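You operate a simulated robot arm through the tools that you are given. There is no shell and no other tool. Be economical: measure what you need, move in short steps, check, and stop when the job is done.

The job below is to be done with a simulated two-armed robot. You get a single attempt, and the scene is never put back.

JOB
Shut DRAIN, stow the green hose in its holder and wipe the puddle.
Fine: the puddle by the drip plate; wipe with the yellow cloth and put it back; the blue tank's DRAIN lever, all the way; leave WATER shut. What is to be rubbed or washed off counts as gone when no trace of it is left.

Only the result counts: the job must be done as asked and must still hold three seconds after the hand-in. Knocking over, shifting, dropping, spilling or breaking anything else fails it. Flat cloth is picked up by pressing the open fingertips on it (5 to 10 N) and closing them slowly along it; thin cloth reads only 2 to 8 mm in the jaws.

ROBOT AND FRAMES
Two 7-joint arms with two-finger parallel grippers on one trunk, on a base that drives. Base frame: it is fixed to the floor where the robot stands at the start and does not move with it; the origin is under the middle of the robot, x ahead of it, y to its left, z up. Lengths are in mm, angles in degrees, forces in N, time in s.
The left shoulder is at the start at [30, 119, 1101], the right one opposite. With the tool pointing down near the work surface each hand reaches from about 240 to 660 mm from the robot's upright axis, wherever it stands, measured 20 degrees to its own side. Places, roughly: drain lever [500, -100, 900]; hose holder [500, -400, 900]; puddle by the drip plate [400, -200, 900]; steel pipe [900, -400, 1000]; water lever [700, -400, 1200]. Payload 3.43 kg a hand.
The tool frame of a hand sits at the grasp point between the pads (the TCP): z along the fingers, y along the line on which they close. The tips reach 30 mm beyond it. The gripper opens to 94 mm. The fingers are 28 mm wide and 10 mm thick; the gripper's body (50 by 96 mm) begins 55 mm behind the TCP.
Orientation is told as [roll, pitch, yaw] about the base's x, y, z axes, in that order, counted from this pose: with the fingers straight down and closing along the base's y, the tool's x points along the base's -x, its y along +y and its z along -z.

CONTROLS
- The arms move only by the tool jog_arm. It takes "left_rows", "right_rows" or both (then of equal length, played together; a hand with none holds still); each is a list of rows, each a list of 3 entries, a list of its own where there are three numbers: the turn, a rotation vector about the tool's x, y, z in degrees, then the shift along the tool's x, y, z in mm, then the opening, from 0 (shut) to 1 (fully open). In form: [[[rx, ry, rz], [x, y, z], hand], ...]. A call has 1 to 8 rows; each row shifts and turns the commanded pose from where the row before left it, along the tool's axes as they then stand. Rows are played at 5 a second. More than 50 mm and 8.6 degrees between two rows, or a gripper value outside its range, and nothing of the call is played. Where a pose cannot be reached the arm comes as near as it can. A force on the tool above 40 N (or 10 N above the force at the start of the call, whichever is more), or a blocked arm, ends the call early, and 0.2 s more pass. The fingers move at their own pace (about 72 mm/s each) and stop on an object; they squeeze with about 25 N. The grip force told is the motor's: it shows also when the fingers shut on nothing. Time passes only in rows, and 0.2 s behind the last, so rows that do not move let the fingers close. The reply holds the time, the measured pose of the TCP, the force on the tool along the base axes, the opening and the grip force, in the units named above and with some noise, with the torque about the TCP (base axes, N m) and any sound that the robot's microphone picked up, and new pictures: "pictures" is both (left out), scene, wrist or none (wrist: the cameras of the hands that moved).
- Cameras (640 x 400 px; columns grow to the right, rows downward): "scene" is now at [38.8, -30.8, 1803]; the picture's right is [-0.44, -0.90, 0.00], its down [-0.71, 0.34, -0.61] and it looks along [0.55, -0.27, -0.79] (base axes); focal length 266 px, centre (320, 200). "left" rides on the left gripper at [76, -14, -102] in its tool frame; the picture's right is [0.18, 0.98, 0.00], its down [-0.75, 0.14, -0.64] and it looks along [-0.63, 0.12, 0.77] (tool axes); focal length 243 px, centre (320, 200). "right" rides on the right gripper at [76, 14, -102] in its tool frame; the picture's right is [-0.18, 0.98, 0.00], its down [-0.75, -0.14, -0.64] and it looks along [-0.63, -0.12, 0.77] (tool axes); focal length 243 px, centre (320, 200). There is no depth. A picture from a camera that has moved, and an enlarged one, comes with that camera's place and axes in the base frame and with its lens.
- slide_trunk(by): slides the trunk up (or, below 0, down) by that many mm; the arms and the scene camera ride with it, the base frame stays. It gives what a move gives, with no picture.
- drive_base(legs): drives the robot by 1 to 6 legs, each [ahead, turn to the left] in mm and degrees, along the robot's own axes; the way and the turn of a leg run together, so that a leg with both is an arc; at most 1500 mm and 180 degrees a leg. The arms and the cameras ride along, it lands a little off, and it stops where it bumps. It gives what a move gives, and a new picture of the scene camera.
- pan_tilt(pan, tilt): turns the head with the scene camera to pan (to the left, within 143 degrees either way) and tilt (down, from -29 to 69), counted from straight ahead of the robot. It gives what a move gives, and a new picture of the scene camera.
- close_up(camera, box): a new picture of the part [left, top, right, bottom] of that camera's present view, enlarged. The clock stands still meanwhile.
- hand_in(): hands the job in; it is judged then, once.

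Go step by step. Nothing tells you exact positions but the pictures and the camera data: compare them with the known pose of the tool, close in by small moves and look again before you grip or let go. The budget is 120 turns and 260 pictures, counting those below and the enlarged ones. Unless the task says otherwise, let go and move clear before handing in, and close with one line.

The tools are called after "Request:" as name(argument=value, ...) on one line, values as JSON. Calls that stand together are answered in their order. jog_arm: Moves the arms, as the interface text tells. Its arguments: {"type":"object","properties":{"left_rows":{"type":"array","items":{"type":"array"}},"right_rows":{"type":"array","items":{"type":"array"}},"pictures":{"type":"string","enum":["both","scene","wrist","none"]}},"required":[]} The other tools are called the same way: slide_trunk (by) slides the trunk up or down; drive_base (legs) drives the base; pan_tilt (pan, tilt) turns the head that bears the scene camera; close_up (camera, box) takes an enlarged picture of a part of a camera's view; hand_in () hands the job in.

At the start:

```text
t: 0.0
left_ee_pos: [296.0, 8.2, 1459.1]
left_ee_rot: [0.0, 0.0, 0.1]
left_wrist_force: [-0.1, 1.0, 0.5]
left_wrist_torque: [0.03, 0.02, 0.01]
left_grip_width: 93.7
left_grip_force: 0.0
right_ee_pos: [314.2, -291.6, 1499.6]
right_ee_rot: [0.0, 0.1, 0.0]
right_wrist_force: [-0.2, -0.6, -0.2]
right_wrist_torque: [-0.02, -0.01, -0.02]
right_grip_width: 94.1
right_grip_force: 0.0
trunk travel left (down, up): [-366.0, 44.0]
robot x, y, heading: [-1.0, -0.9, 0.3]
head pan, tilt: [-25.9, 52.0]
```

scene: 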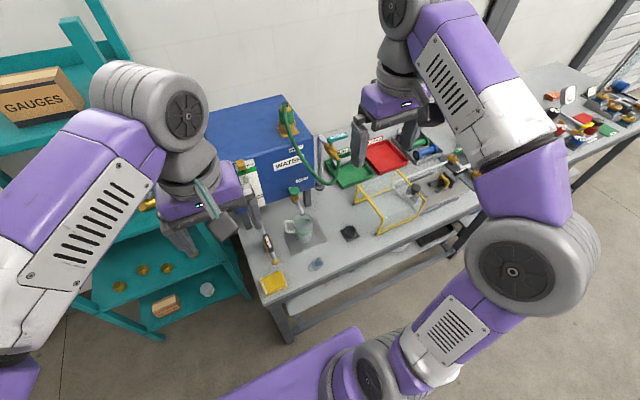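
right: 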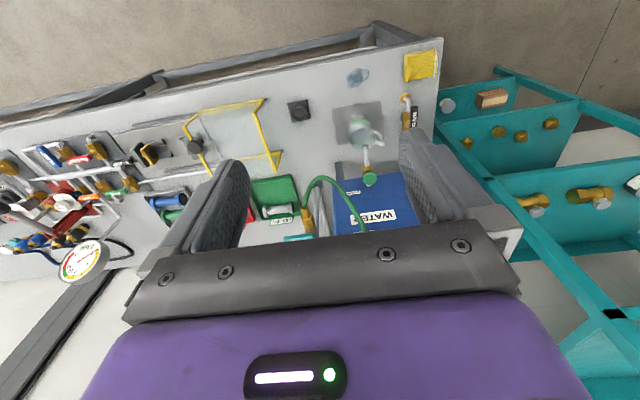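
left: 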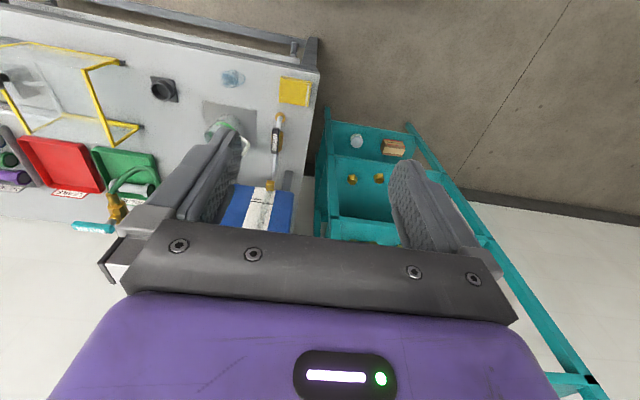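

I see a bench with a blue WATER tank, a green hose, a yellow cloth, a jug on the drip plate and a puddle. I'll look closer first.

Request:
close_up(camera="scene", box=[220, 90, 380, 190])

Request:
close_up(camera="scene", box=[230, 180, 390, 300])

Request:
close_up(camera="right", box=[240, 40, 460, 240])

Request:
close_up(camera="left", box=[60, 50, 330, 240])

```text
4.00 times, centred on (300, 140) of scene
camera zoom: at [38.8, -30.8, 1803.0], right [-0.44, -0.9, 0.0], down [-0.71, 0.34, -0.61], along [0.55, -0.27, -0.79], focal length 1065 px, centre (400, 440)
```

zoom: 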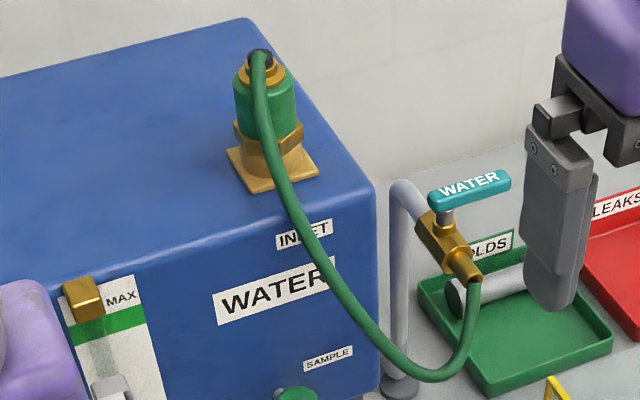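

```text
3.33 times, centred on (310, 240) of scene
camera zoom: at [38.8, -30.8, 1803.0], right [-0.44, -0.9, 0.0], down [-0.71, 0.34, -0.61], along [0.55, -0.27, -0.79], focal length 888 px, centre (353, 67)
```

zoom: 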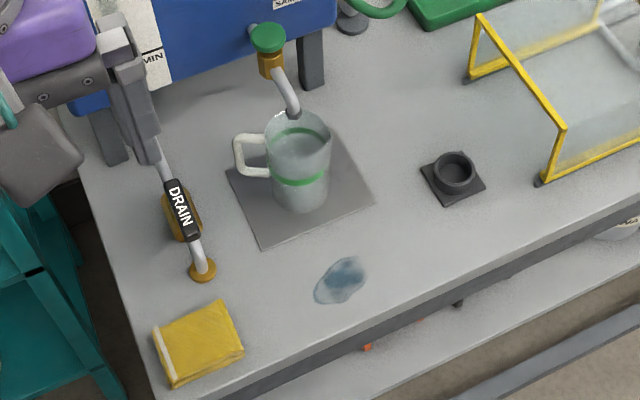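

```text
2.00 times, centred on (350, 140) of right
camera zoom: at [237.3, -276.9, 1602.0], right [0.18, 0.98, 0.0], down [0.75, -0.14, 0.64], along [0.63, -0.12, -0.77], focal length 485 px, centre (260, 320)
```

zoom: 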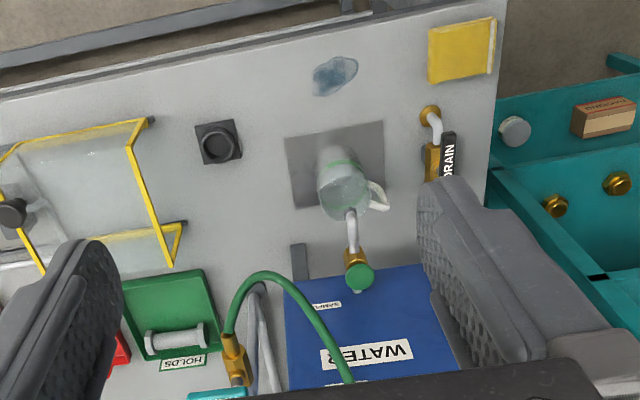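

```text
2.11 times, centred on (195, 145) of left
camera zoom: at [221.8, -4.2, 1562.1], right [-0.18, 0.98, 0.0], down [0.75, 0.14, 0.64], along [0.63, 0.12, -0.77], focal length 511 px, centre (583, 316)
```

zoom: 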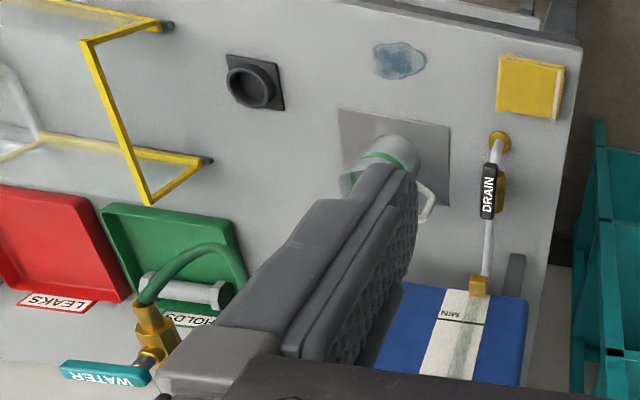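

The picture is partly blocked by the arms. I'll move both hands aside and look again.

Request:
jog_arm(left_rows=[[[0, 0, 0], [10, 45, 0], 1], [[0, 0, 0], [10, 45, 0], 1], [[0, 0, 0], [10, 45, 0], 1], [[0, 0, 0], [10, 45, 0], 1], [[0, 0, 0], [0, 45, 0], 1]], right_rows=[[[0, 0, 0], [10, -45, 0], 1], [[0, 0, 0], [10, -45, 0], 1], [[0, 0, 0], [10, -45, 0], 1], [[0, 0, 0], [10, -45, 0], 1], [[0, 0, 0], [0, -45, 0], 1]], pictures="both")

```text
t: 1.2
left_ee_pos: [254.6, 232.0, 1458.6]
left_ee_rot: [0.1, -0.1, -0.1]
left_wrist_force: [-1.2, -0.4, -0.3]
left_wrist_torque: [0.03, -0.03, 0.01]
left_grip_width: 94.1
left_grip_force: 0.0
right_ee_pos: [277.1, -465.0, 1493.2]
right_ee_rot: [1.4, 0.3, 0.2]
right_wrist_force: [-0.6, -1.0, 0.1]
right_wrist_torque: [0.05, -0.07, 0.05]
right_grip_width: 94.0
right_grip_force: 0.0
right hand out of reach, approached as far as the arm can: row 4, 5
trunk travel left (down, up): [-366.0, 44.0]
robot x, y, heading: [1.8, 0.1, -0.3]
head pan, tilt: [-25.9, 52.0]
camera scene: at [35.0, -34.5, 1803.0], right [-0.44, -0.9, 0.0], down [-0.71, 0.35, -0.62], along [0.56, -0.27, -0.79], focal length 266 px, centre (320, 200)
camera right: at [200.3, -453.2, 1596.0], right [0.18, 0.98, 0.02], down [0.76, -0.16, 0.63], along [0.63, -0.1, -0.77], focal length 243 px, centre (320, 200)
camera left: at [179.3, 218.7, 1561.8], right [-0.18, 0.98, 0.0], down [0.75, 0.14, 0.64], along [0.63, 0.12, -0.77], focal length 243 px, centre (320, 200)
```

scene: 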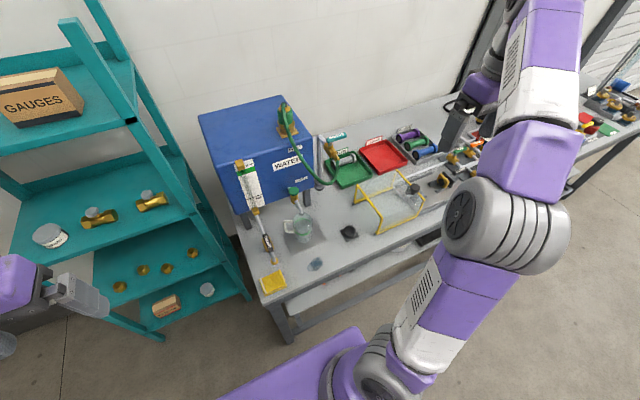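
right: 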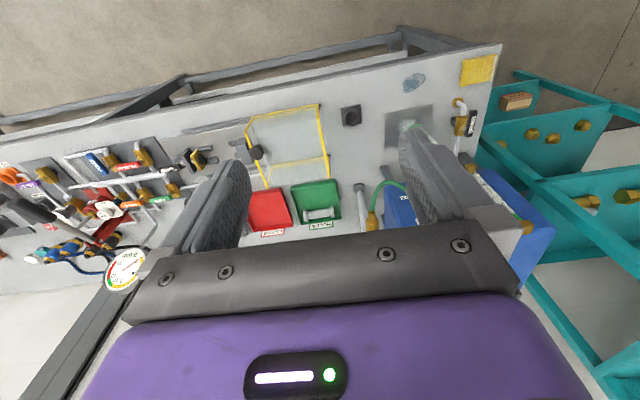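
left: 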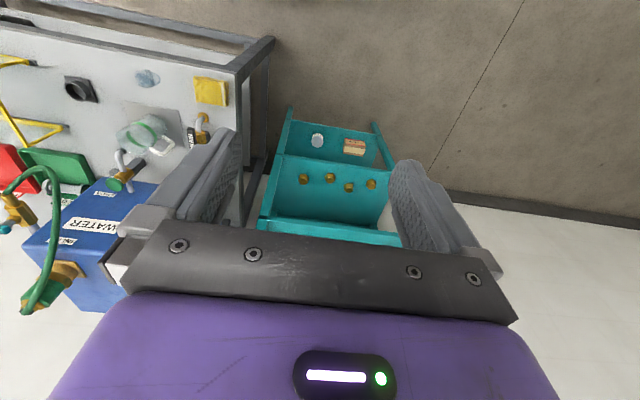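

The view is clear now. I'll enlarge the relevant parts.

Request:
close_up(camera="scene", box=[220, 140, 320, 300])

Request:
close_up(camera="scene", box=[240, 90, 400, 190])

Request:
close_up(camera="scene", box=[240, 180, 400, 300])

```text
2.50 times, centred on (270, 220) of scene
camera zoom: at [35.0, -34.5, 1803.0], right [-0.44, -0.9, 0.0], down [-0.71, 0.35, -0.62], along [0.56, -0.27, -0.79], focal length 666 px, centre (445, 150)
```

zoom: 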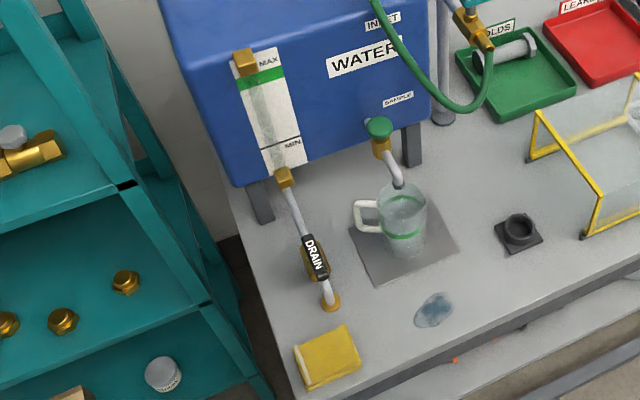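

```text
4.00 times, centred on (320, 140) of scene
camera zoom: at [35.0, -34.5, 1803.0], right [-0.44, -0.9, 0.0], down [-0.71, 0.35, -0.62], along [0.56, -0.27, -0.79], focal length 1065 px, centre (320, 440)
```

zoom: 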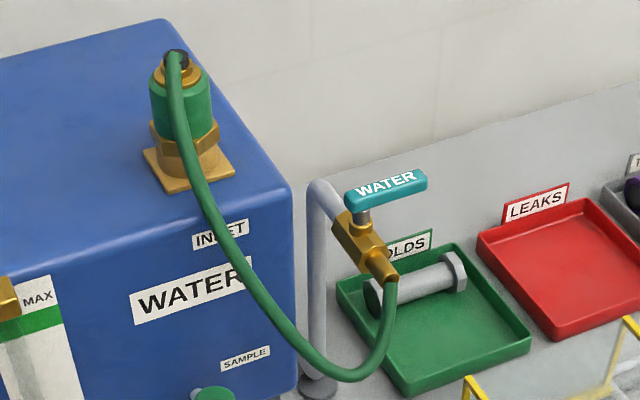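

```text
3.33 times, centred on (320, 240) of scene
camera zoom: at [35.0, -34.5, 1803.0], right [-0.44, -0.9, 0.0], down [-0.71, 0.35, -0.62], along [0.56, -0.27, -0.79], focal length 888 px, centre (320, 67)
```

zoom: 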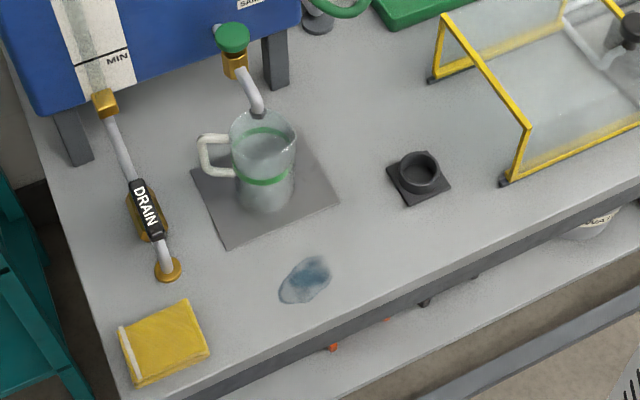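

The bench edge is near x=360 and the top near z≈865; the holder is near (481,-380), puddle (432,-205), cloth (433,-39), DRAIN lever (560,-70) and inlet plug about (815,-270,1250). I'll bring the left hand down for a closer look at DRAIN.

Request:
jog_arm(left_rows=[[[0, 0, 0], [-15, -32, 40], 1], [[0, 0, 0], [-15, -32, 40], 1], [[0, 0, 0], [-15, -32, 45], 1], [[0, 0, 0], [-15, -32, 45], 1], [[0, 0, 0], [-15, -32, 45], 1], [[0, 0, 0], [-15, -32, 45], 1], [[0, 0, 0], [-15, -32, 45], 1], [[0, 0, 0], [-15, -32, 45], 0]], pictures="both")

```text
refused: row 1 steps farther than a row can; nothing moved
```

A row was a little too long, so I'll use shorter rows.

Request:
jog_arm(left_rows=[[[0, 0, 0], [-14, -28, 36], 1], [[0, 0, 0], [-14, -28, 36], 1], [[0, 0, 0], [-14, -28, 36], 1], [[0, 0, 0], [-14, -28, 36], 1], [[0, 0, 0], [-14, -28, 36], 1], [[0, 0, 0], [-14, -28, 36], 1], [[0, 0, 0], [-14, -28, 36], 1], [[0, 0, 0], [-14, -28, 36], 0]], pictures="both")

```text
t: 3.0
left_ee_pos: [369.3, 8.1, 1171.7]
left_ee_rot: [0.0, 0.1, 0.0]
left_wrist_force: [0.3, 0.1, 0.5]
left_wrist_torque: [0.03, -0.01, -0.02]
left_grip_width: 38.5
left_grip_force: 0.1
right_ee_pos: [281.0, -463.2, 1491.7]
right_ee_rot: [1.3, 0.6, 0.0]
right_wrist_force: [0.6, 1.0, 0.6]
right_wrist_torque: [0.01, 0.0, 0.02]
right_grip_width: 94.2
right_grip_force: 0.1
trunk travel left (down, up): [-366.0, 44.0]
robot x, y, heading: [0.3, -2.9, -0.1]
head pan, tilt: [-25.9, 52.0]
camera scene: at [40.6, -32.3, 1803.0], right [-0.44, -0.9, 0.0], down [-0.71, 0.34, -0.61], along [0.55, -0.27, -0.79], focal length 266 px, centre (320, 200)
camera left: at [294.0, -4.4, 1273.3], right [-0.18, 0.98, 0.0], down [0.75, 0.14, 0.64], along [0.63, 0.12, -0.77], focal length 243 px, centre (320, 200)
```

scene: 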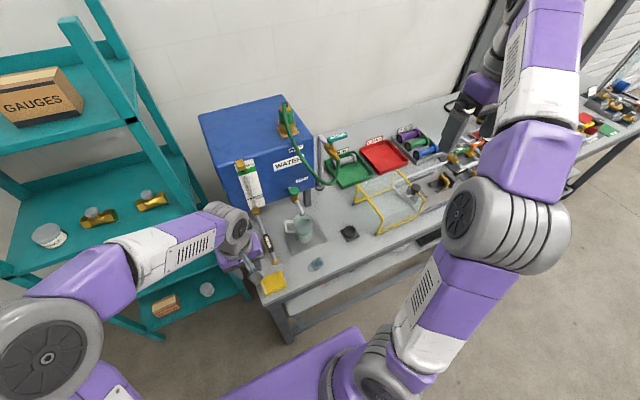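
left: 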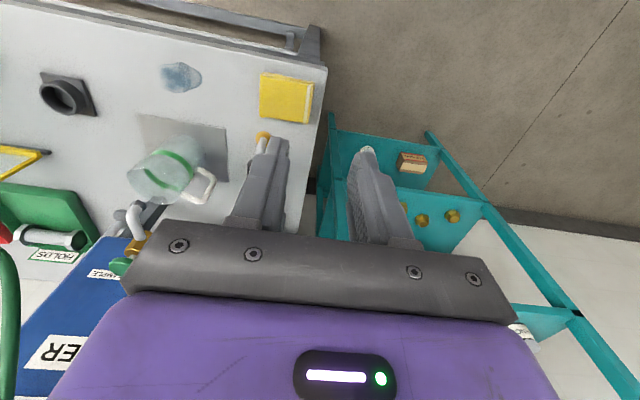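

The lever is hidden behind the finger; I'll shift the left hand to the left and look.

Request:
jog_arm(left_rows=[[[0, 0, 0], [-20, 40, 0], 0], [[0, 0, 0], [-20, 40, 0], 0], [[0, 0, 0], [-20, 20, 20], 0]], pictures="wrist")

Request:
close_up(camera="left", box=[80, 80, 280, 240])

Request:
close_up(camera="scene", box=[235, 190, 315, 290])

```text
t: 3.8
left_ee_pos: [429.8, 110.1, 1151.6]
left_ee_rot: [0.1, 0.0, 0.0]
left_wrist_force: [-1.0, 1.0, -0.8]
left_wrist_torque: [-0.02, -0.01, 0.0]
left_grip_width: 0.0
left_grip_force: 25.3
right_ee_pos: [281.3, -462.5, 1492.6]
right_ee_rot: [1.3, 0.6, -0.1]
right_wrist_force: [1.0, 0.9, -0.6]
right_wrist_torque: [0.02, 0.0, 0.01]
right_grip_width: 93.9
right_grip_force: 0.0
trunk travel left (down, up): [-366.0, 44.0]
robot x, y, heading: [1.8, 0.5, -0.0]
head pan, tilt: [-25.9, 52.0]
camera left: at [354.7, 97.4, 1253.7], right [-0.18, 0.98, 0.0], down [0.75, 0.14, 0.64], along [0.63, 0.12, -0.77], focal length 243 px, centre (320, 200)
```

left: 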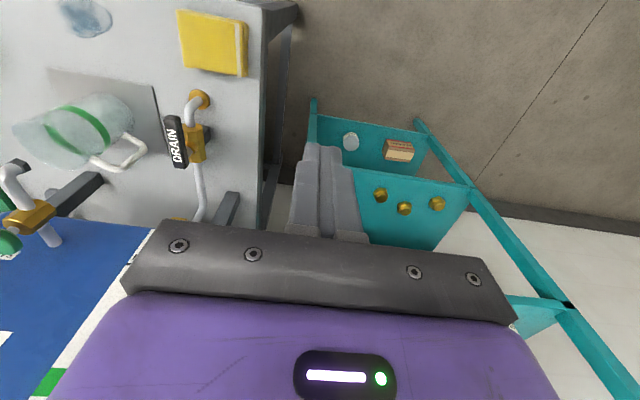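

```text
2.50 times, centred on (180, 160) of left
camera zoom: at [354.7, 97.4, 1253.7], right [-0.18, 0.98, 0.0], down [0.75, 0.14, 0.64], along [0.63, 0.12, -0.77], focal length 606 px, centre (670, 300)
```

zoom: 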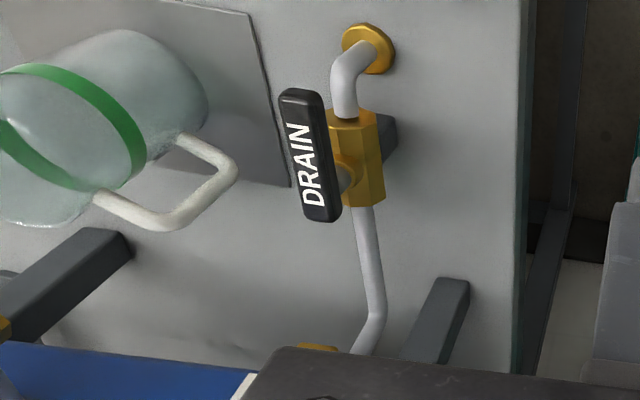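

```text
4.00 times, centred on (275, 240) of scene
camera zoom: at [40.2, -30.7, 1803.0], right [-0.44, -0.9, 0.0], down [-0.71, 0.34, -0.61], along [0.55, -0.27, -0.79], focal length 1065 px, centre (500, 40)
```

zoom: 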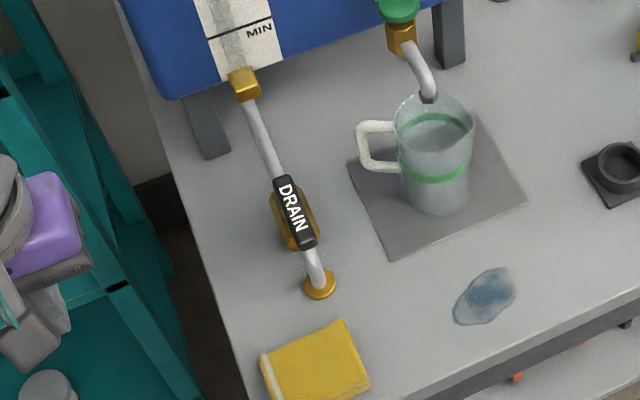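

DRAIN's handle runs from about (513,-72,935) toward the robot to a vertical stem at about (575,-72); the table top is at z≈838. A clockwise quarter turn would swing its end to the left, so I'll bring the shut fingers above its right side.

Request:
jog_arm(left_rows=[[[0, 0, 0], [-16, -35.4, 16.7], 0], [[0, 0, 0], [-16, -35.4, 16.7], 0], [[0, 0, 0], [-16, -35.4, 16.7], 0], [[0, 0, 0], [-16, -35.4, 16.7], 0], [[0, 0, 0], [-16, -35.4, 16.7], 0], [[0, 0, 0], [-16, -35.4, 16.7], 0]], pictures="wrist")

Request:
close_up(camera="scene", box=[225, 180, 325, 290])

```text
t: 5.2
left_ee_pos: [525.4, -104.9, 1050.8]
left_ee_rot: [0.0, 0.0, 0.0]
left_wrist_force: [0.2, -1.2, -0.2]
left_wrist_torque: [0.06, 0.0, 0.02]
left_grip_width: 0.0
left_grip_force: 24.3
right_ee_pos: [280.9, -464.6, 1493.2]
right_ee_rot: [1.3, 0.6, -0.1]
right_wrist_force: [0.2, -0.3, 0.6]
right_wrist_torque: [0.02, 0.0, 0.02]
right_grip_width: 93.9
right_grip_force: 0.0
trunk travel left (down, up): [-366.0, 44.0]
robot x, y, heading: [1.3, -1.0, -0.0]
head pan, tilt: [-25.9, 52.0]
camera left: at [450.2, -117.4, 1152.9], right [-0.18, 0.98, 0.0], down [0.75, 0.14, 0.64], along [0.63, 0.12, -0.77], focal length 243 px, centre (320, 200)
```

left: 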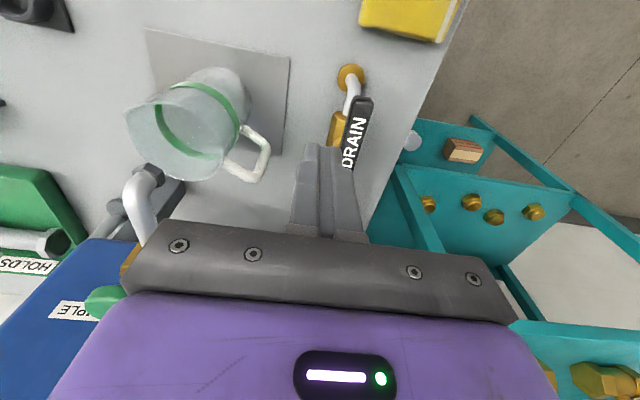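

```text
3.64 times, centred on (275, 235) of scene
camera zoom: at [39.9, -32.5, 1803.0], right [-0.44, -0.9, 0.0], down [-0.71, 0.34, -0.61], along [0.55, -0.27, -0.79], focal length 968 px, centre (484, 73)
```

zoom: 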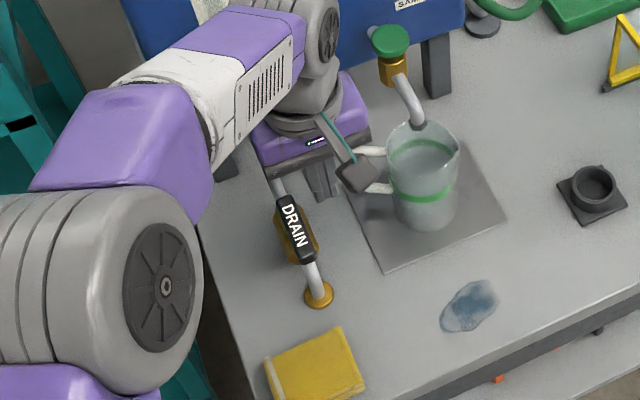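

The estimate of the lever agrees with this view. Going straight down beside it.

Request:
jog_arm(left_rows=[[[0, 0, 0], [0, -2, 40], 0], [[0, 0, 0], [0, 0, 40], 0], [[0, 0, 0], [0, 0, 24], 0]], pictures="wrist")

Request:
close_up(camera="scene", box=[225, 180, 325, 290])

```text
t: 6.0
left_ee_pos: [525.4, -103.6, 946.3]
left_ee_rot: [0.0, -0.1, 0.0]
left_wrist_force: [-0.2, -0.6, 0.3]
left_wrist_torque: [-0.01, -0.04, -0.03]
left_grip_width: 0.0
left_grip_force: 24.8
right_ee_pos: [280.2, -462.9, 1493.3]
right_ee_rot: [1.3, 0.6, -0.1]
right_wrist_force: [-0.7, -0.4, 0.1]
right_wrist_torque: [0.0, 0.03, -0.01]
right_grip_width: 94.0
right_grip_force: 0.0
trunk travel left (down, up): [-366.0, 44.0]
robot x, y, heading: [-0.1, 1.3, -0.2]
head pan, tilt: [-25.9, 52.0]
camera left: at [450.2, -117.7, 1048.7], right [-0.18, 0.98, 0.0], down [0.75, 0.14, 0.64], along [0.63, 0.12, -0.77], focal length 243 px, centre (320, 200)
```

left: 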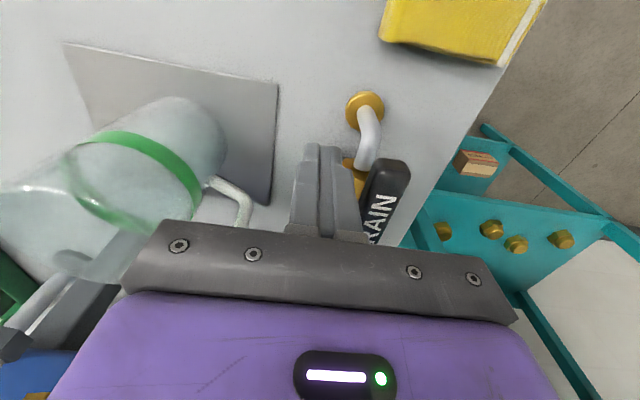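

```text
3.64 times, centred on (275, 235) of scene
camera zoom: at [39.0, -30.7, 1803.0], right [-0.44, -0.9, 0.0], down [-0.71, 0.34, -0.61], along [0.55, -0.27, -0.79], focal length 968 px, centre (484, 73)
```

zoom: 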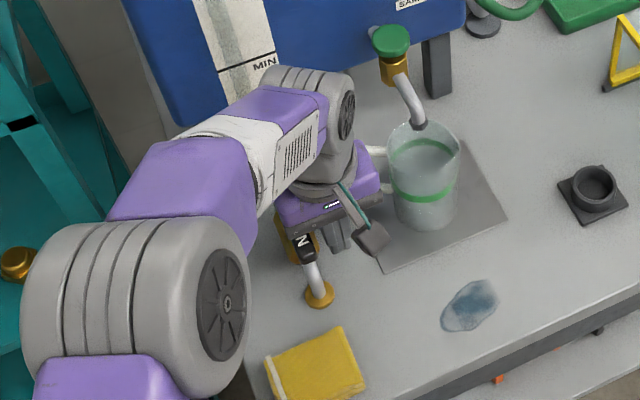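

The fingers are beside the lever at working height. I'll push gently left and watch the force.

Request:
jog_arm(left_rows=[[[0, 0, 0], [0, 10, 0], 0], [[0, 0, 0], [1, 7, 0], 0], [[0, 0, 0], [2, 7, 0], 0], [[0, 0, 0], [2, 7, 0], 0]], pictures="wrist")

```text
t: 6.9
left_ee_pos: [522.3, -93.4, 950.3]
left_ee_rot: [-1.4, -0.7, -0.5]
left_wrist_force: [6.5, -16.6, -5.6]
left_wrist_torque: [-0.06, -0.03, -0.05]
left_grip_width: 0.1
left_grip_force: 24.8
right_ee_pos: [280.2, -462.8, 1493.4]
right_ee_rot: [1.2, 0.7, -0.3]
right_wrist_force: [0.0, 0.3, 1.0]
right_wrist_torque: [-0.08, -0.01, 0.04]
right_grip_width: 94.1
right_grip_force: 0.1
trunk travel left (down, up): [-366.0, 44.0]
robot x, y, heading: [0.8, 1.6, -0.3]
head pan, tilt: [-25.9, 52.0]
stopped in row 4 (left hand): the force on the tool passed its limit at 46 N (the readings are from after the stop); the commanded pose is now the measured one
camera left: at [446.0, -103.1, 1051.9], right [-0.17, 0.98, -0.03], down [0.75, 0.15, 0.65], along [0.64, 0.09, -0.76], focal length 243 px, centre (320, 200)
```

left: 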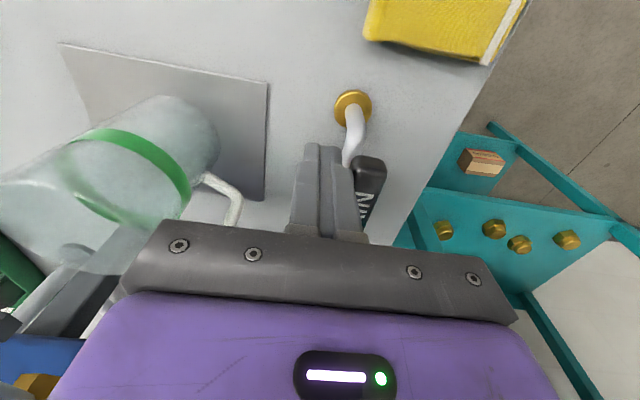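

It's held by its stop that way, so it turns to the right. I'll back off, hop over to the other side, and push from there.

Request:
jog_arm(left_rows=[[[-1.4, 0.7, -0.5], [2, -8, 0], 0], [[0, 0, 0], [0, 0, -48], 0], [[0, 0, 0], [0, 32, 0], 0], [[0, 0, 0], [0, 32, 0], 0]], pictures="wrist")

```text
t: 7.9
left_ee_pos: [521.1, -31.9, 998.4]
left_ee_rot: [0.4, 0.1, 0.1]
left_wrist_force: [-0.2, 0.6, -0.7]
left_wrist_torque: [-0.01, 0.0, 0.0]
left_grip_width: 0.0
left_grip_force: 24.7
right_ee_pos: [278.0, -462.9, 1492.6]
right_ee_rot: [1.3, 0.6, -0.1]
right_wrist_force: [0.0, 0.2, -0.8]
right_wrist_torque: [-0.02, 0.04, 0.0]
right_grip_width: 93.9
right_grip_force: 0.1
trunk travel left (down, up): [-366.0, 44.0]
robot x, y, heading: [1.5, -4.3, 0.0]
head pan, tilt: [-25.9, 52.0]
camera left: at [446.4, -45.7, 1100.7], right [-0.18, 0.98, 0.01], down [0.76, 0.14, 0.64], along [0.63, 0.12, -0.77], focal length 243 px, centre (320, 200)
```

left: 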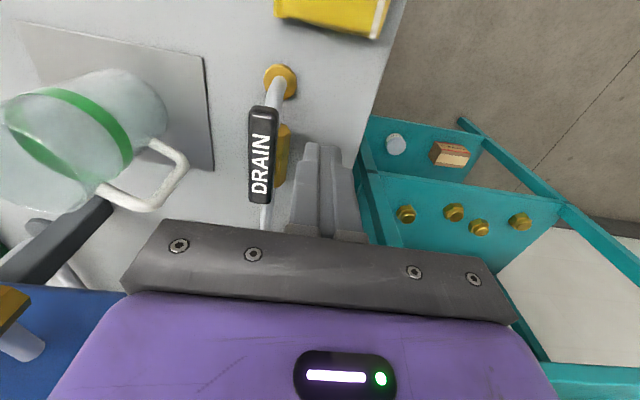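

Now down on the left side and push right, following the arc around the stem at about (574,-71).

Request:
jog_arm(left_rows=[[[0, 0, 0], [0, 0, 48], 0], [[0, 0, 0], [-2, -12, 3], 0], [[0, 0, 0], [4, -15, 0], 0], [[0, 0, 0], [1.5, -14, 0], 0]], pictures="wrist")

```text
t: 8.9
left_ee_pos: [516.8, -74.3, 947.1]
left_ee_rot: [0.4, 0.1, -0.1]
left_wrist_force: [0.0, 0.7, -0.1]
left_wrist_torque: [0.01, -0.04, -0.01]
left_grip_width: 0.0
left_grip_force: 24.7
right_ee_pos: [279.2, -463.5, 1491.9]
right_ee_rot: [1.3, 0.5, -0.1]
right_wrist_force: [0.5, -0.4, -0.6]
right_wrist_torque: [-0.02, 0.0, 0.04]
right_grip_width: 93.9
right_grip_force: 0.0
trunk travel left (down, up): [-366.0, 44.0]
robot x, y, heading: [-2.5, -0.6, 0.2]
head pan, tilt: [-25.9, 52.0]
camera left: at [442.3, -88.6, 1049.0], right [-0.18, 0.98, 0.01], down [0.76, 0.14, 0.64], along [0.63, 0.12, -0.77], focal length 243 px, centre (320, 200)
```

left: 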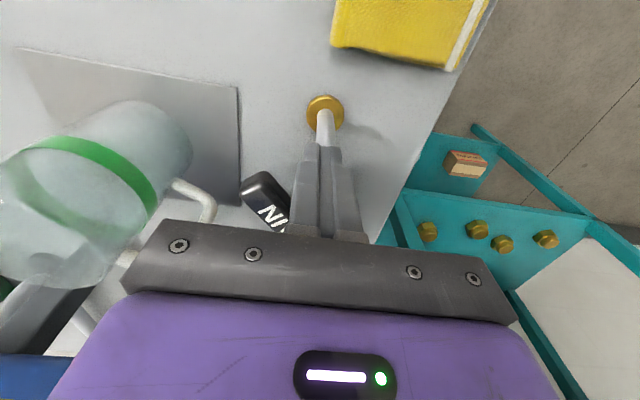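

The lever is turning this way. I'll follow the arc to its stop.

Request:
jog_arm(left_rows=[[[0, 0, 0], [-3, -14, 0], 0], [[0, 0, 0], [-7, -13, 0], 0], [[0, 0, 0], [-10.5, -11, 0], 0], [[0, 0, 0], [-13, -8, 0], 0]], pictures="wrist")

```text
t: 9.9
left_ee_pos: [544.3, -118.8, 945.3]
left_ee_rot: [0.6, 0.8, 0.0]
left_wrist_force: [-21.5, 6.9, -0.1]
left_wrist_torque: [-0.1, -0.15, 0.3]
left_grip_width: 0.0
left_grip_force: 25.0
right_ee_pos: [275.0, -462.1, 1494.0]
right_ee_rot: [1.2, 0.5, -0.1]
right_wrist_force: [-0.8, 0.2, 0.9]
right_wrist_torque: [-0.01, 0.0, -0.02]
right_grip_width: 94.1
right_grip_force: 0.0
trunk travel left (down, up): [-366.0, 44.0]
robot x, y, heading: [-1.4, -2.4, -0.1]
head pan, tilt: [-25.9, 52.0]
camera left: at [470.1, -132.4, 1048.3], right [-0.18, 0.98, 0.01], down [0.76, 0.13, 0.63], along [0.62, 0.13, -0.77], focal length 243 px, centre (320, 200)
```

left: 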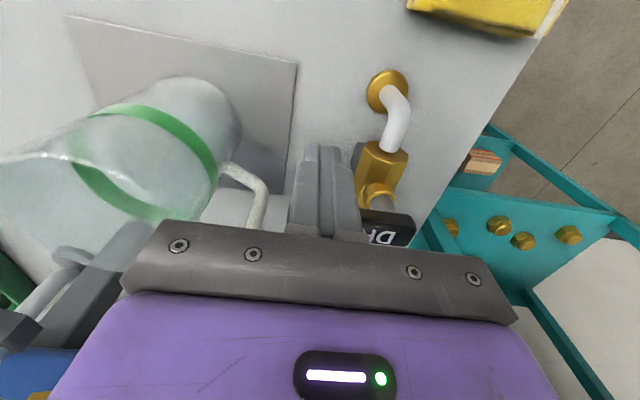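

It looks perpendicular with 21 N against the stop. One more nudge, then back off and check.

Request:
jog_arm(left_rows=[[[0, 0, 0], [-4, 0, 0], 0], [[0, 0, 0], [25, 0, 0], 0], [[0, 0, 0], [0, 0, -50], 0], [[0, 0, 0], [0, 40, -20], 0], [[0, 0, 0], [0, 45, -20], 0]], pictures="wrist")

Request:
close_up(camera="left", box=[80, 20, 320, 230])

```text
t: 10.2
left_ee_pos: [544.6, -119.3, 943.7]
left_ee_rot: [0.9, 1.4, 0.1]
left_wrist_force: [-15.8, 5.3, 7.7]
left_wrist_torque: [0.05, -0.29, 0.26]
left_grip_width: 0.1
left_grip_force: 25.3
right_ee_pos: [278.1, -463.3, 1493.7]
right_ee_rot: [1.3, 0.5, -0.1]
right_wrist_force: [0.5, -0.7, 0.2]
right_wrist_torque: [0.0, -0.01, -0.01]
right_grip_width: 94.1
right_grip_force: 0.1
trunk travel left (down, up): [-366.0, 44.0]
robot x, y, heading: [-2.8, -2.2, -0.0]
head pan, tilt: [-25.9, 52.0]
stopped in row 1 (left hand): the force on the tool passed its limit at 41 N (the readings are from after the stop); the commanded pose is now the measured one
camera left: at [471.3, -133.9, 1047.8], right [-0.18, 0.98, 0.02], down [0.77, 0.13, 0.62], along [0.61, 0.13, -0.78], focal length 243 px, centre (320, 200)
```

left: 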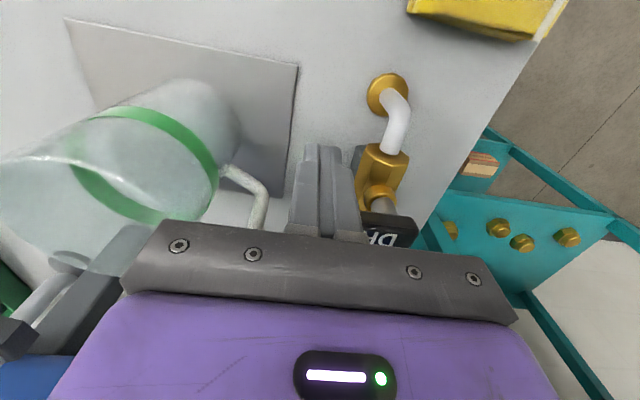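

```text
1.90 times, centred on (200, 125) of left
camera zoom: at [471.3, -133.9, 1047.8], right [-0.18, 0.98, 0.02], down [0.77, 0.13, 0.62], along [0.61, 0.13, -0.78], focal length 462 px, centre (549, 343)
```

zoom: 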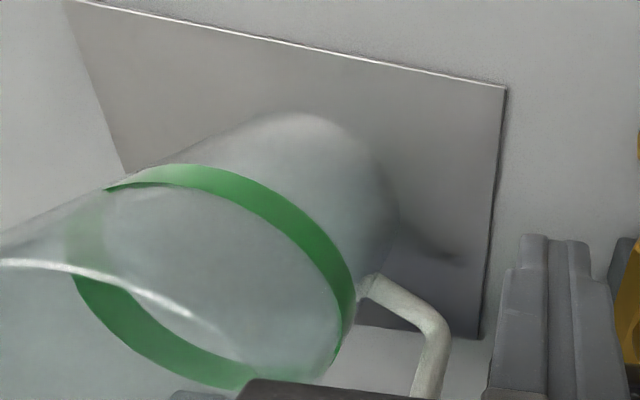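

At the stop with 41 N, it didn't move on. Backing off and lifting clear to verify, fixing the small tilt.

Request:
jog_arm(left_rows=[[[0.9, -1.4, 0.1], [25, 0, 0], 0], [[0, 0, 0], [0, 0, -49], 0], [[0, 0, 0], [0, 40, -20], 0], [[0, 0, 0], [0, 45, -20], 0], [[0, 0, 0], [0, 45, -20], 0]], pictures="wrist")

Request:
close_up(camera="left", box=[80, 20, 320, 230])

```text
t: 11.4
left_ee_pos: [521.6, 12.9, 1053.3]
left_ee_rot: [-0.1, -0.4, 0.0]
left_wrist_force: [0.4, -0.1, -0.3]
left_wrist_torque: [-0.01, 0.01, -0.05]
left_grip_width: 0.2
left_grip_force: 25.1
right_ee_pos: [279.8, -461.8, 1493.4]
right_ee_rot: [1.1, 0.6, -0.1]
right_wrist_force: [-0.1, 0.0, 0.4]
right_wrist_torque: [0.0, -0.01, -0.02]
right_grip_width: 93.8
right_grip_force: 0.1
trunk travel left (down, up): [-366.0, 44.0]
robot x, y, heading: [-2.6, 3.2, -0.2]
head pan, tilt: [-25.9, 52.0]
camera left: at [445.1, 0.0, 1155.7], right [-0.18, 0.98, 0.0], down [0.75, 0.14, 0.65], along [0.64, 0.11, -0.76], focal length 243 px, centre (320, 200)
```

left: 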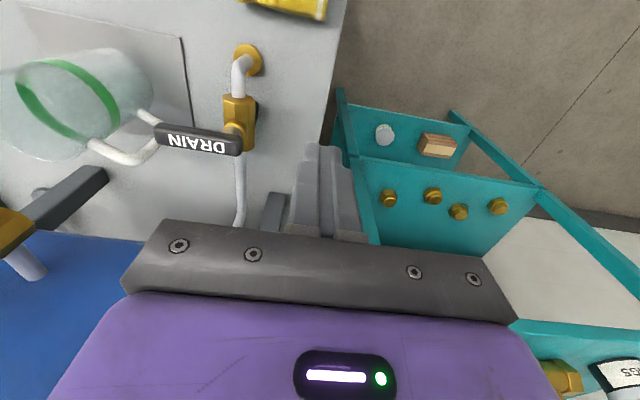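

```text
1.90 times, centred on (200, 125) of left
camera zoom: at [445.1, 0.0, 1155.7], right [-0.18, 0.98, 0.0], down [0.75, 0.14, 0.65], along [0.64, 0.11, -0.76], focal length 462 px, centre (549, 343)
```

zoom: 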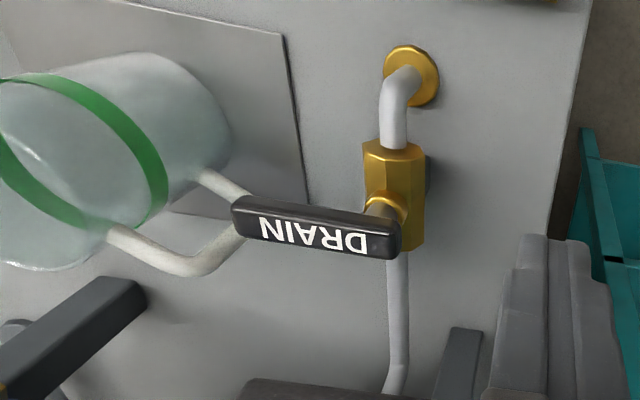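

DRAIN is shut at exactly 90° to its pipe. Next is the hose: the plug sits on the tank inlet around (740,-255,1245–1320), and I need a side view of the plug and the hose's path, so I'll raise both hands and tilt them forward.

Request:
jog_arm(left_rows=[[[0, 0, 0], [0, 0, -45], 0], [[0, 0, 0], [0, 0, -45], 0], [[0, 0, 0], [0, 0, -45], 0], [[0, 0, 0], [0, 0, -45], 0], [[0, 0, 0], [0, 0, -45], 0], [[0, -7.5, 0], [0, 0, 0], 0], [[0, -7.5, 0], [0, 0, 0], 0], [[0, -7.5, 0], [0, 0, 0], 0]], right_rows=[[[0, -7.5, 0], [0, 22, 0], 1], [[0, -7.5, 0], [0, 22, 0], 1], [[0, -7.5, 0], [0, 22, 0], 1], [[0, -7.5, 0], [0, 22, 0], 1], [[0, -7.5, 0], [0, 22, 0], 1], [[0, -7.5, 0], [0, 22, 0], 1], [[0, 0, 0], [-10, 0, 45], 1], [[0, 0, 0], [-10, 0, 45], 1]], pictures="wrist")

```text
t: 13.2
left_ee_pos: [522.2, 11.8, 1277.0]
left_ee_rot: [-0.1, -22.8, 0.0]
left_wrist_force: [-0.6, 0.5, 0.1]
left_wrist_torque: [-0.01, 0.02, -0.02]
left_grip_width: 0.1
left_grip_force: 25.1
right_ee_pos: [357.7, -329.9, 1444.7]
right_ee_rot: [1.7, -44.5, -1.4]
right_wrist_force: [0.6, -0.4, -0.6]
right_wrist_torque: [-0.03, 0.0, 0.01]
right_grip_width: 94.1
right_grip_force: 0.1
trunk travel left (down, up): [-366.0, 44.0]
robot x, y, heading: [0.8, -1.1, 0.1]
head pan, tilt: [-25.9, 52.0]
camera right: at [230.1, -315.6, 1465.2], right [0.13, 0.98, 0.15], down [0.09, -0.16, 0.98], along [0.99, -0.12, -0.11], focal length 243 px, centre (320, 200)
camera left: at [412.0, -1.0, 1342.2], right [-0.17, 0.98, -0.07], down [0.45, 0.14, 0.88], along [0.88, 0.12, -0.46], focal length 243 px, centre (320, 200)
```

right: 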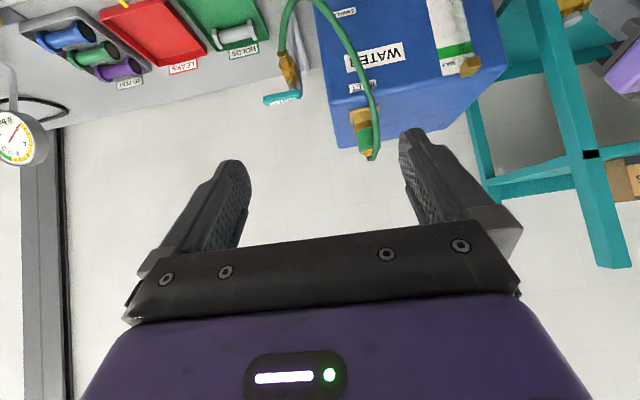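
left: 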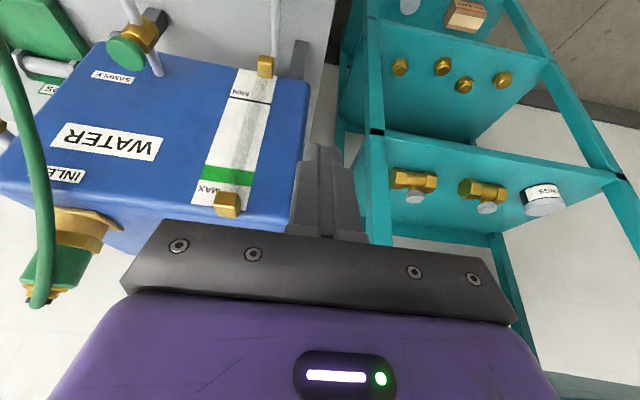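

Both see the plug now; enlarging.

Request:
close_up(camera="right", box=[250, 0, 420, 180])

Request:
close_up(camera="left", box=[0, 120, 180, 320])

```text
2.22 times, centred on (335, 90) of right
camera zoom: at [230.1, -315.6, 1465.2], right [0.13, 0.98, 0.15], down [0.09, -0.16, 0.98], along [0.99, -0.12, -0.11], focal length 539 px, centre (287, 444)
```

zoom: 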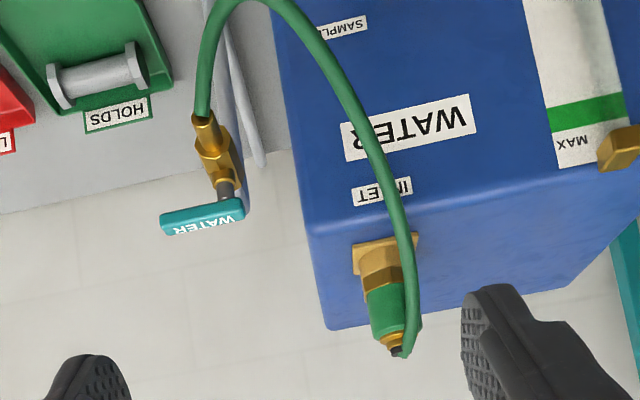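

```text
2.00 times, centred on (90, 220) of left
camera zoom: at [412.0, -1.0, 1342.2], right [-0.17, 0.98, -0.07], down [0.45, 0.14, 0.88], along [0.88, 0.12, -0.46], focal length 485 px, centre (780, 160)
```

zoom: 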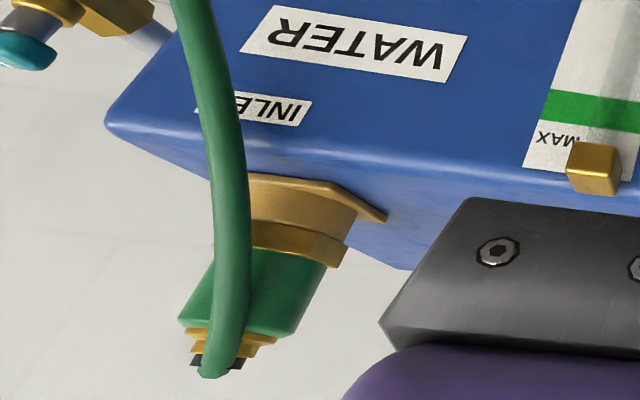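

The sleeve centre comes out at about (757,-260,1295), with the hose bending off its top toward the front-left. I'll approach from the front-left, tilted 45° down with the hose in the mid-plane between the fingers, and move the left hand out of the way.

Request:
jog_arm(left_rows=[[[0, 0, 0], [0, 35, -20], 0], [[0, 0, 0], [0, 35, -20], 0], [[0, 0, 0], [0, 35, -20], 0], [[0, 0, 0], [0, 35, -20], 0], [[0, 0, 0], [0, 0, 0], 0], [[0, 0, 0], [0, 0, 0], 0], [[0, 0, 0], [0, 0, 0], 0], [[0, 0, 0], [0, 0, 0], 0]], right_rows=[[[5.1, 0, 4.7], [0, 0, 0], 1], [[5.1, 0, 4.7], [0, 0, 0], 1], [[5.1, 0, 4.7], [0, 0, 0], 1], [[5.1, 0, 4.7], [0, 0, 0], 1], [[0, 0, 0], [-15, 31, 27], 1], [[0, 0, 0], [-15, 31, 27], 1], [[0, 0, 0], [-15, 31, 27], 1], [[0, 0, 0], [-15, 31, 27], 1]], pictures="both")

```text
t: 15.0
left_ee_pos: [491.6, 151.2, 1350.6]
left_ee_rot: [-0.2, -22.7, 0.0]
left_wrist_force: [-0.2, 0.2, 0.4]
left_wrist_torque: [0.01, 0.04, -0.01]
left_grip_width: 0.1
left_grip_force: 25.1
right_ee_pos: [523.6, -276.6, 1408.2]
right_ee_rot: [-0.3, -44.1, -27.5]
right_wrist_force: [0.1, 0.2, -0.5]
right_wrist_torque: [-0.03, 0.05, -0.02]
right_grip_width: 94.0
right_grip_force: 0.1
trunk travel left (down, up): [-366.0, 44.0]
robot x, y, heading: [2.7, 0.5, -0.1]
head pan, tilt: [-25.9, 52.0]
camera scene: at [41.6, -31.2, 1802.9], right [-0.44, -0.9, 0.0], down [-0.71, 0.34, -0.61], along [0.55, -0.27, -0.79], focal length 266 px, centre (320, 200)
camera right: at [417.0, -203.9, 1429.0], right [0.58, 0.81, 0.12], down [0.02, -0.17, 0.99], along [0.82, -0.57, -0.11], focal length 243 px, centre (320, 200)
camera left: at [383.3, 138.5, 1415.8], right [-0.17, 0.98, -0.07], down [0.45, 0.14, 0.88], along [0.88, 0.12, -0.46], focal length 243 px, centre (320, 200)
```

scene: 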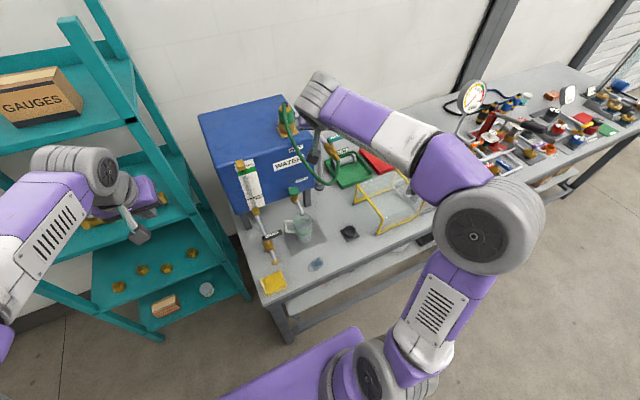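
right: 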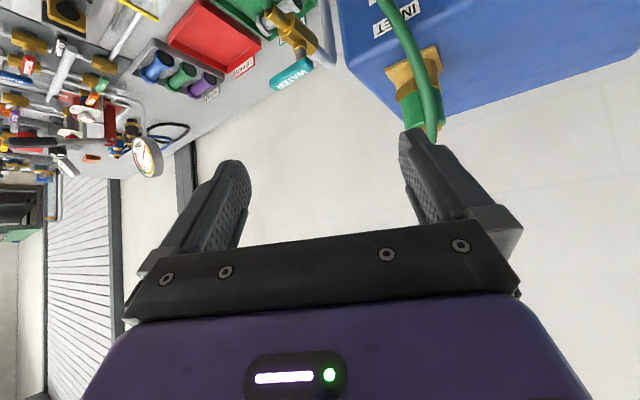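
left: 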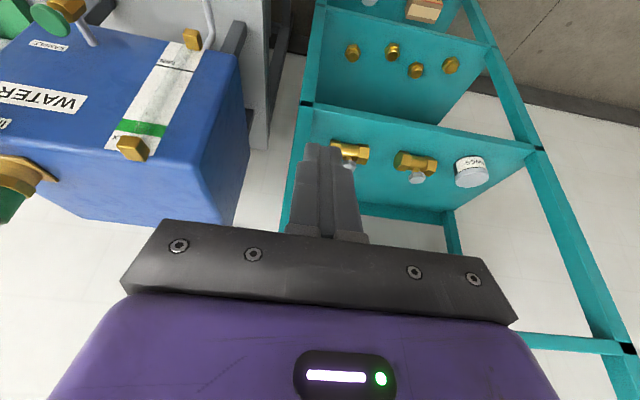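

The estimate agrees (sleeve at y≈-260, z≈1294) and the hose is centred on the sleeve from this direction. Moving to the pre-grasp.

Request:
jog_arm(right_rows=[[[0, 0, 0], [-16, 31, 26.5], 1], [[0, 0, 0], [-16, 31, 26.5], 1], [[0, 0, 0], [-16, 31, 26.5], 1], [[0, 0, 0], [-16, 31, 26.5], 1]], pictures="wrist")

Request:
close_up(camera="scene", box=[240, 70, 400, 190])

```text
t: 16.0
left_ee_pos: [492.7, 153.0, 1349.7]
left_ee_rot: [-0.3, -22.6, 0.0]
left_wrist_force: [0.2, 0.7, 0.1]
left_wrist_torque: [0.01, -0.03, 0.0]
left_grip_width: 0.2
left_grip_force: 25.2
right_ee_pos: [687.2, -220.4, 1375.2]
right_ee_rot: [-0.5, -43.9, -27.4]
right_wrist_force: [0.4, 0.0, -0.1]
right_wrist_torque: [-0.02, 0.03, -0.03]
right_grip_width: 93.9
right_grip_force: 0.1
trunk travel left (down, up): [-366.0, 44.0]
robot x, y, heading: [0.3, -1.4, -0.3]
head pan, tilt: [-25.9, 52.0]
camera right: at [579.9, -148.8, 1396.8], right [0.58, 0.81, 0.12], down [0.02, -0.16, 0.99], along [0.82, -0.57, -0.11], focal length 243 px, centre (320, 200)
```

right: 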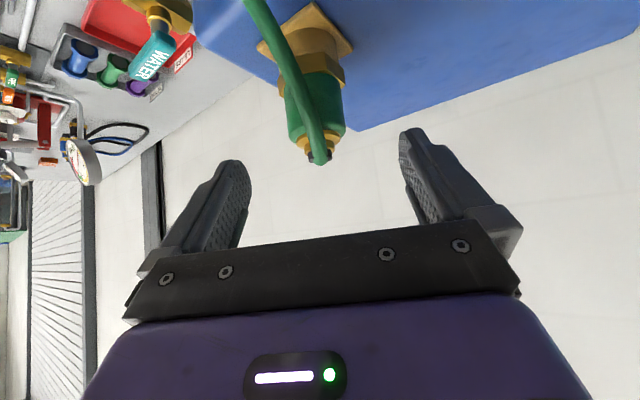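

```text
3.33 times, centred on (320, 130) of scene
camera zoom: at [42.3, -30.0, 1802.9], right [-0.44, -0.9, 0.0], down [-0.71, 0.34, -0.61], along [0.55, -0.27, -0.79], focal length 888 px, centre (320, 433)
```

zoom: 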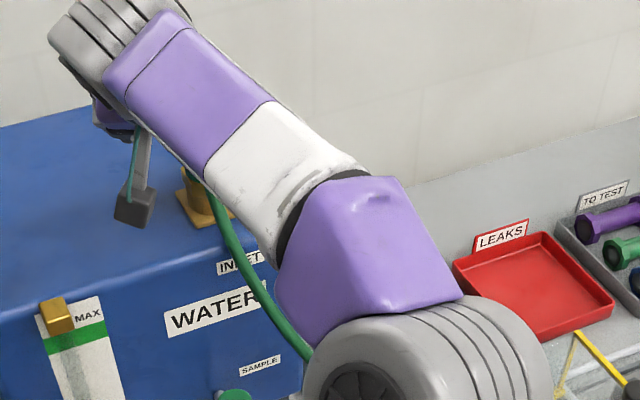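

The plug is well centred. Advancing half way and checking.

Request:
jog_arm(right_rows=[[[0, 0, 0], [-1, -3, 35], 1], [[0, 0, 0], [-1, -2, 35], 1]], pictures="wrist")

```text
t: 16.6
left_ee_pos: [492.7, 150.8, 1350.0]
left_ee_rot: [-0.1, -22.7, 0.0]
left_wrist_force: [0.2, -1.2, -0.4]
left_wrist_torque: [0.0, -0.01, -0.02]
left_grip_width: 0.1
left_grip_force: 24.8
right_ee_pos: [726.4, -250.9, 1328.4]
right_ee_rot: [-0.3, -44.2, -27.6]
right_wrist_force: [-0.1, 0.6, -0.2]
right_wrist_torque: [-0.01, -0.03, -0.01]
right_grip_width: 93.9
right_grip_force: 0.0
trunk travel left (down, up): [-366.0, 44.0]
robot x, y, heading: [0.1, -0.7, -0.1]
head pan, tilt: [-25.9, 52.0]
camera right: at [620.2, -178.6, 1348.8], right [0.58, 0.81, 0.12], down [0.02, -0.17, 0.99], along [0.82, -0.56, -0.11], focal length 243 px, centre (320, 200)
```

right: 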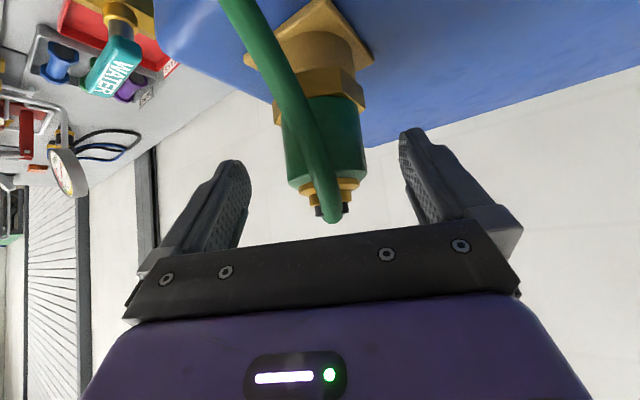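

Centred and the hose stays clear of the palm. Advancing the rest.

Request:
jog_arm(right_rows=[[[0, 0, 0], [0, 0, 22], 1], [[0, 0, 0], [0, 1, 20], 1]], pictures="wrist")

Request:
close_up(camera="left", box=[0, 100, 180, 260])

```text
t: 17.2
left_ee_pos: [489.2, 150.7, 1351.0]
left_ee_rot: [-0.1, -22.8, 0.1]
left_wrist_force: [-0.2, -0.1, 0.2]
left_wrist_torque: [0.01, -0.05, -0.02]
left_grip_width: 0.0
left_grip_force: 25.1
right_ee_pos: [747.1, -264.2, 1297.2]
right_ee_rot: [-0.3, -44.3, -27.5]
right_wrist_force: [0.1, -0.7, 0.9]
right_wrist_torque: [-0.01, 0.01, 0.02]
right_grip_width: 94.1
right_grip_force: 0.1
right hand out of reach, approached as far as the arm can: row 2
trunk travel left (down, up): [-366.0, 44.0]
robot x, y, heading: [1.0, 0.2, 0.0]
head pan, tilt: [-25.9, 52.0]
camera right: at [641.3, -192.0, 1316.9], right [0.58, 0.81, 0.12], down [0.02, -0.17, 0.99], along [0.82, -0.57, -0.11], focal length 243 px, centre (320, 200)
```

right: 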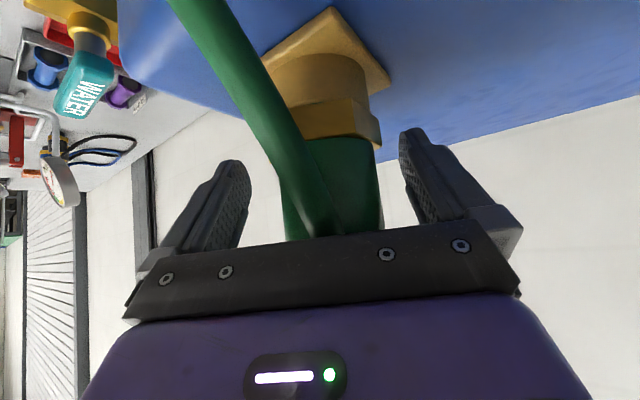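

```text
2.50 times, centred on (90, 180) of left
camera zoom: at [380.7, 138.1, 1416.6], right [-0.17, 0.98, -0.07], down [0.45, 0.14, 0.88], along [0.88, 0.12, -0.46], focal length 606 px, centre (895, 250)
```

zoom: 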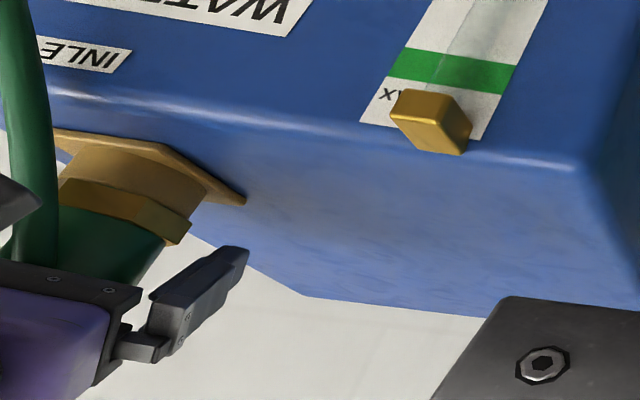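

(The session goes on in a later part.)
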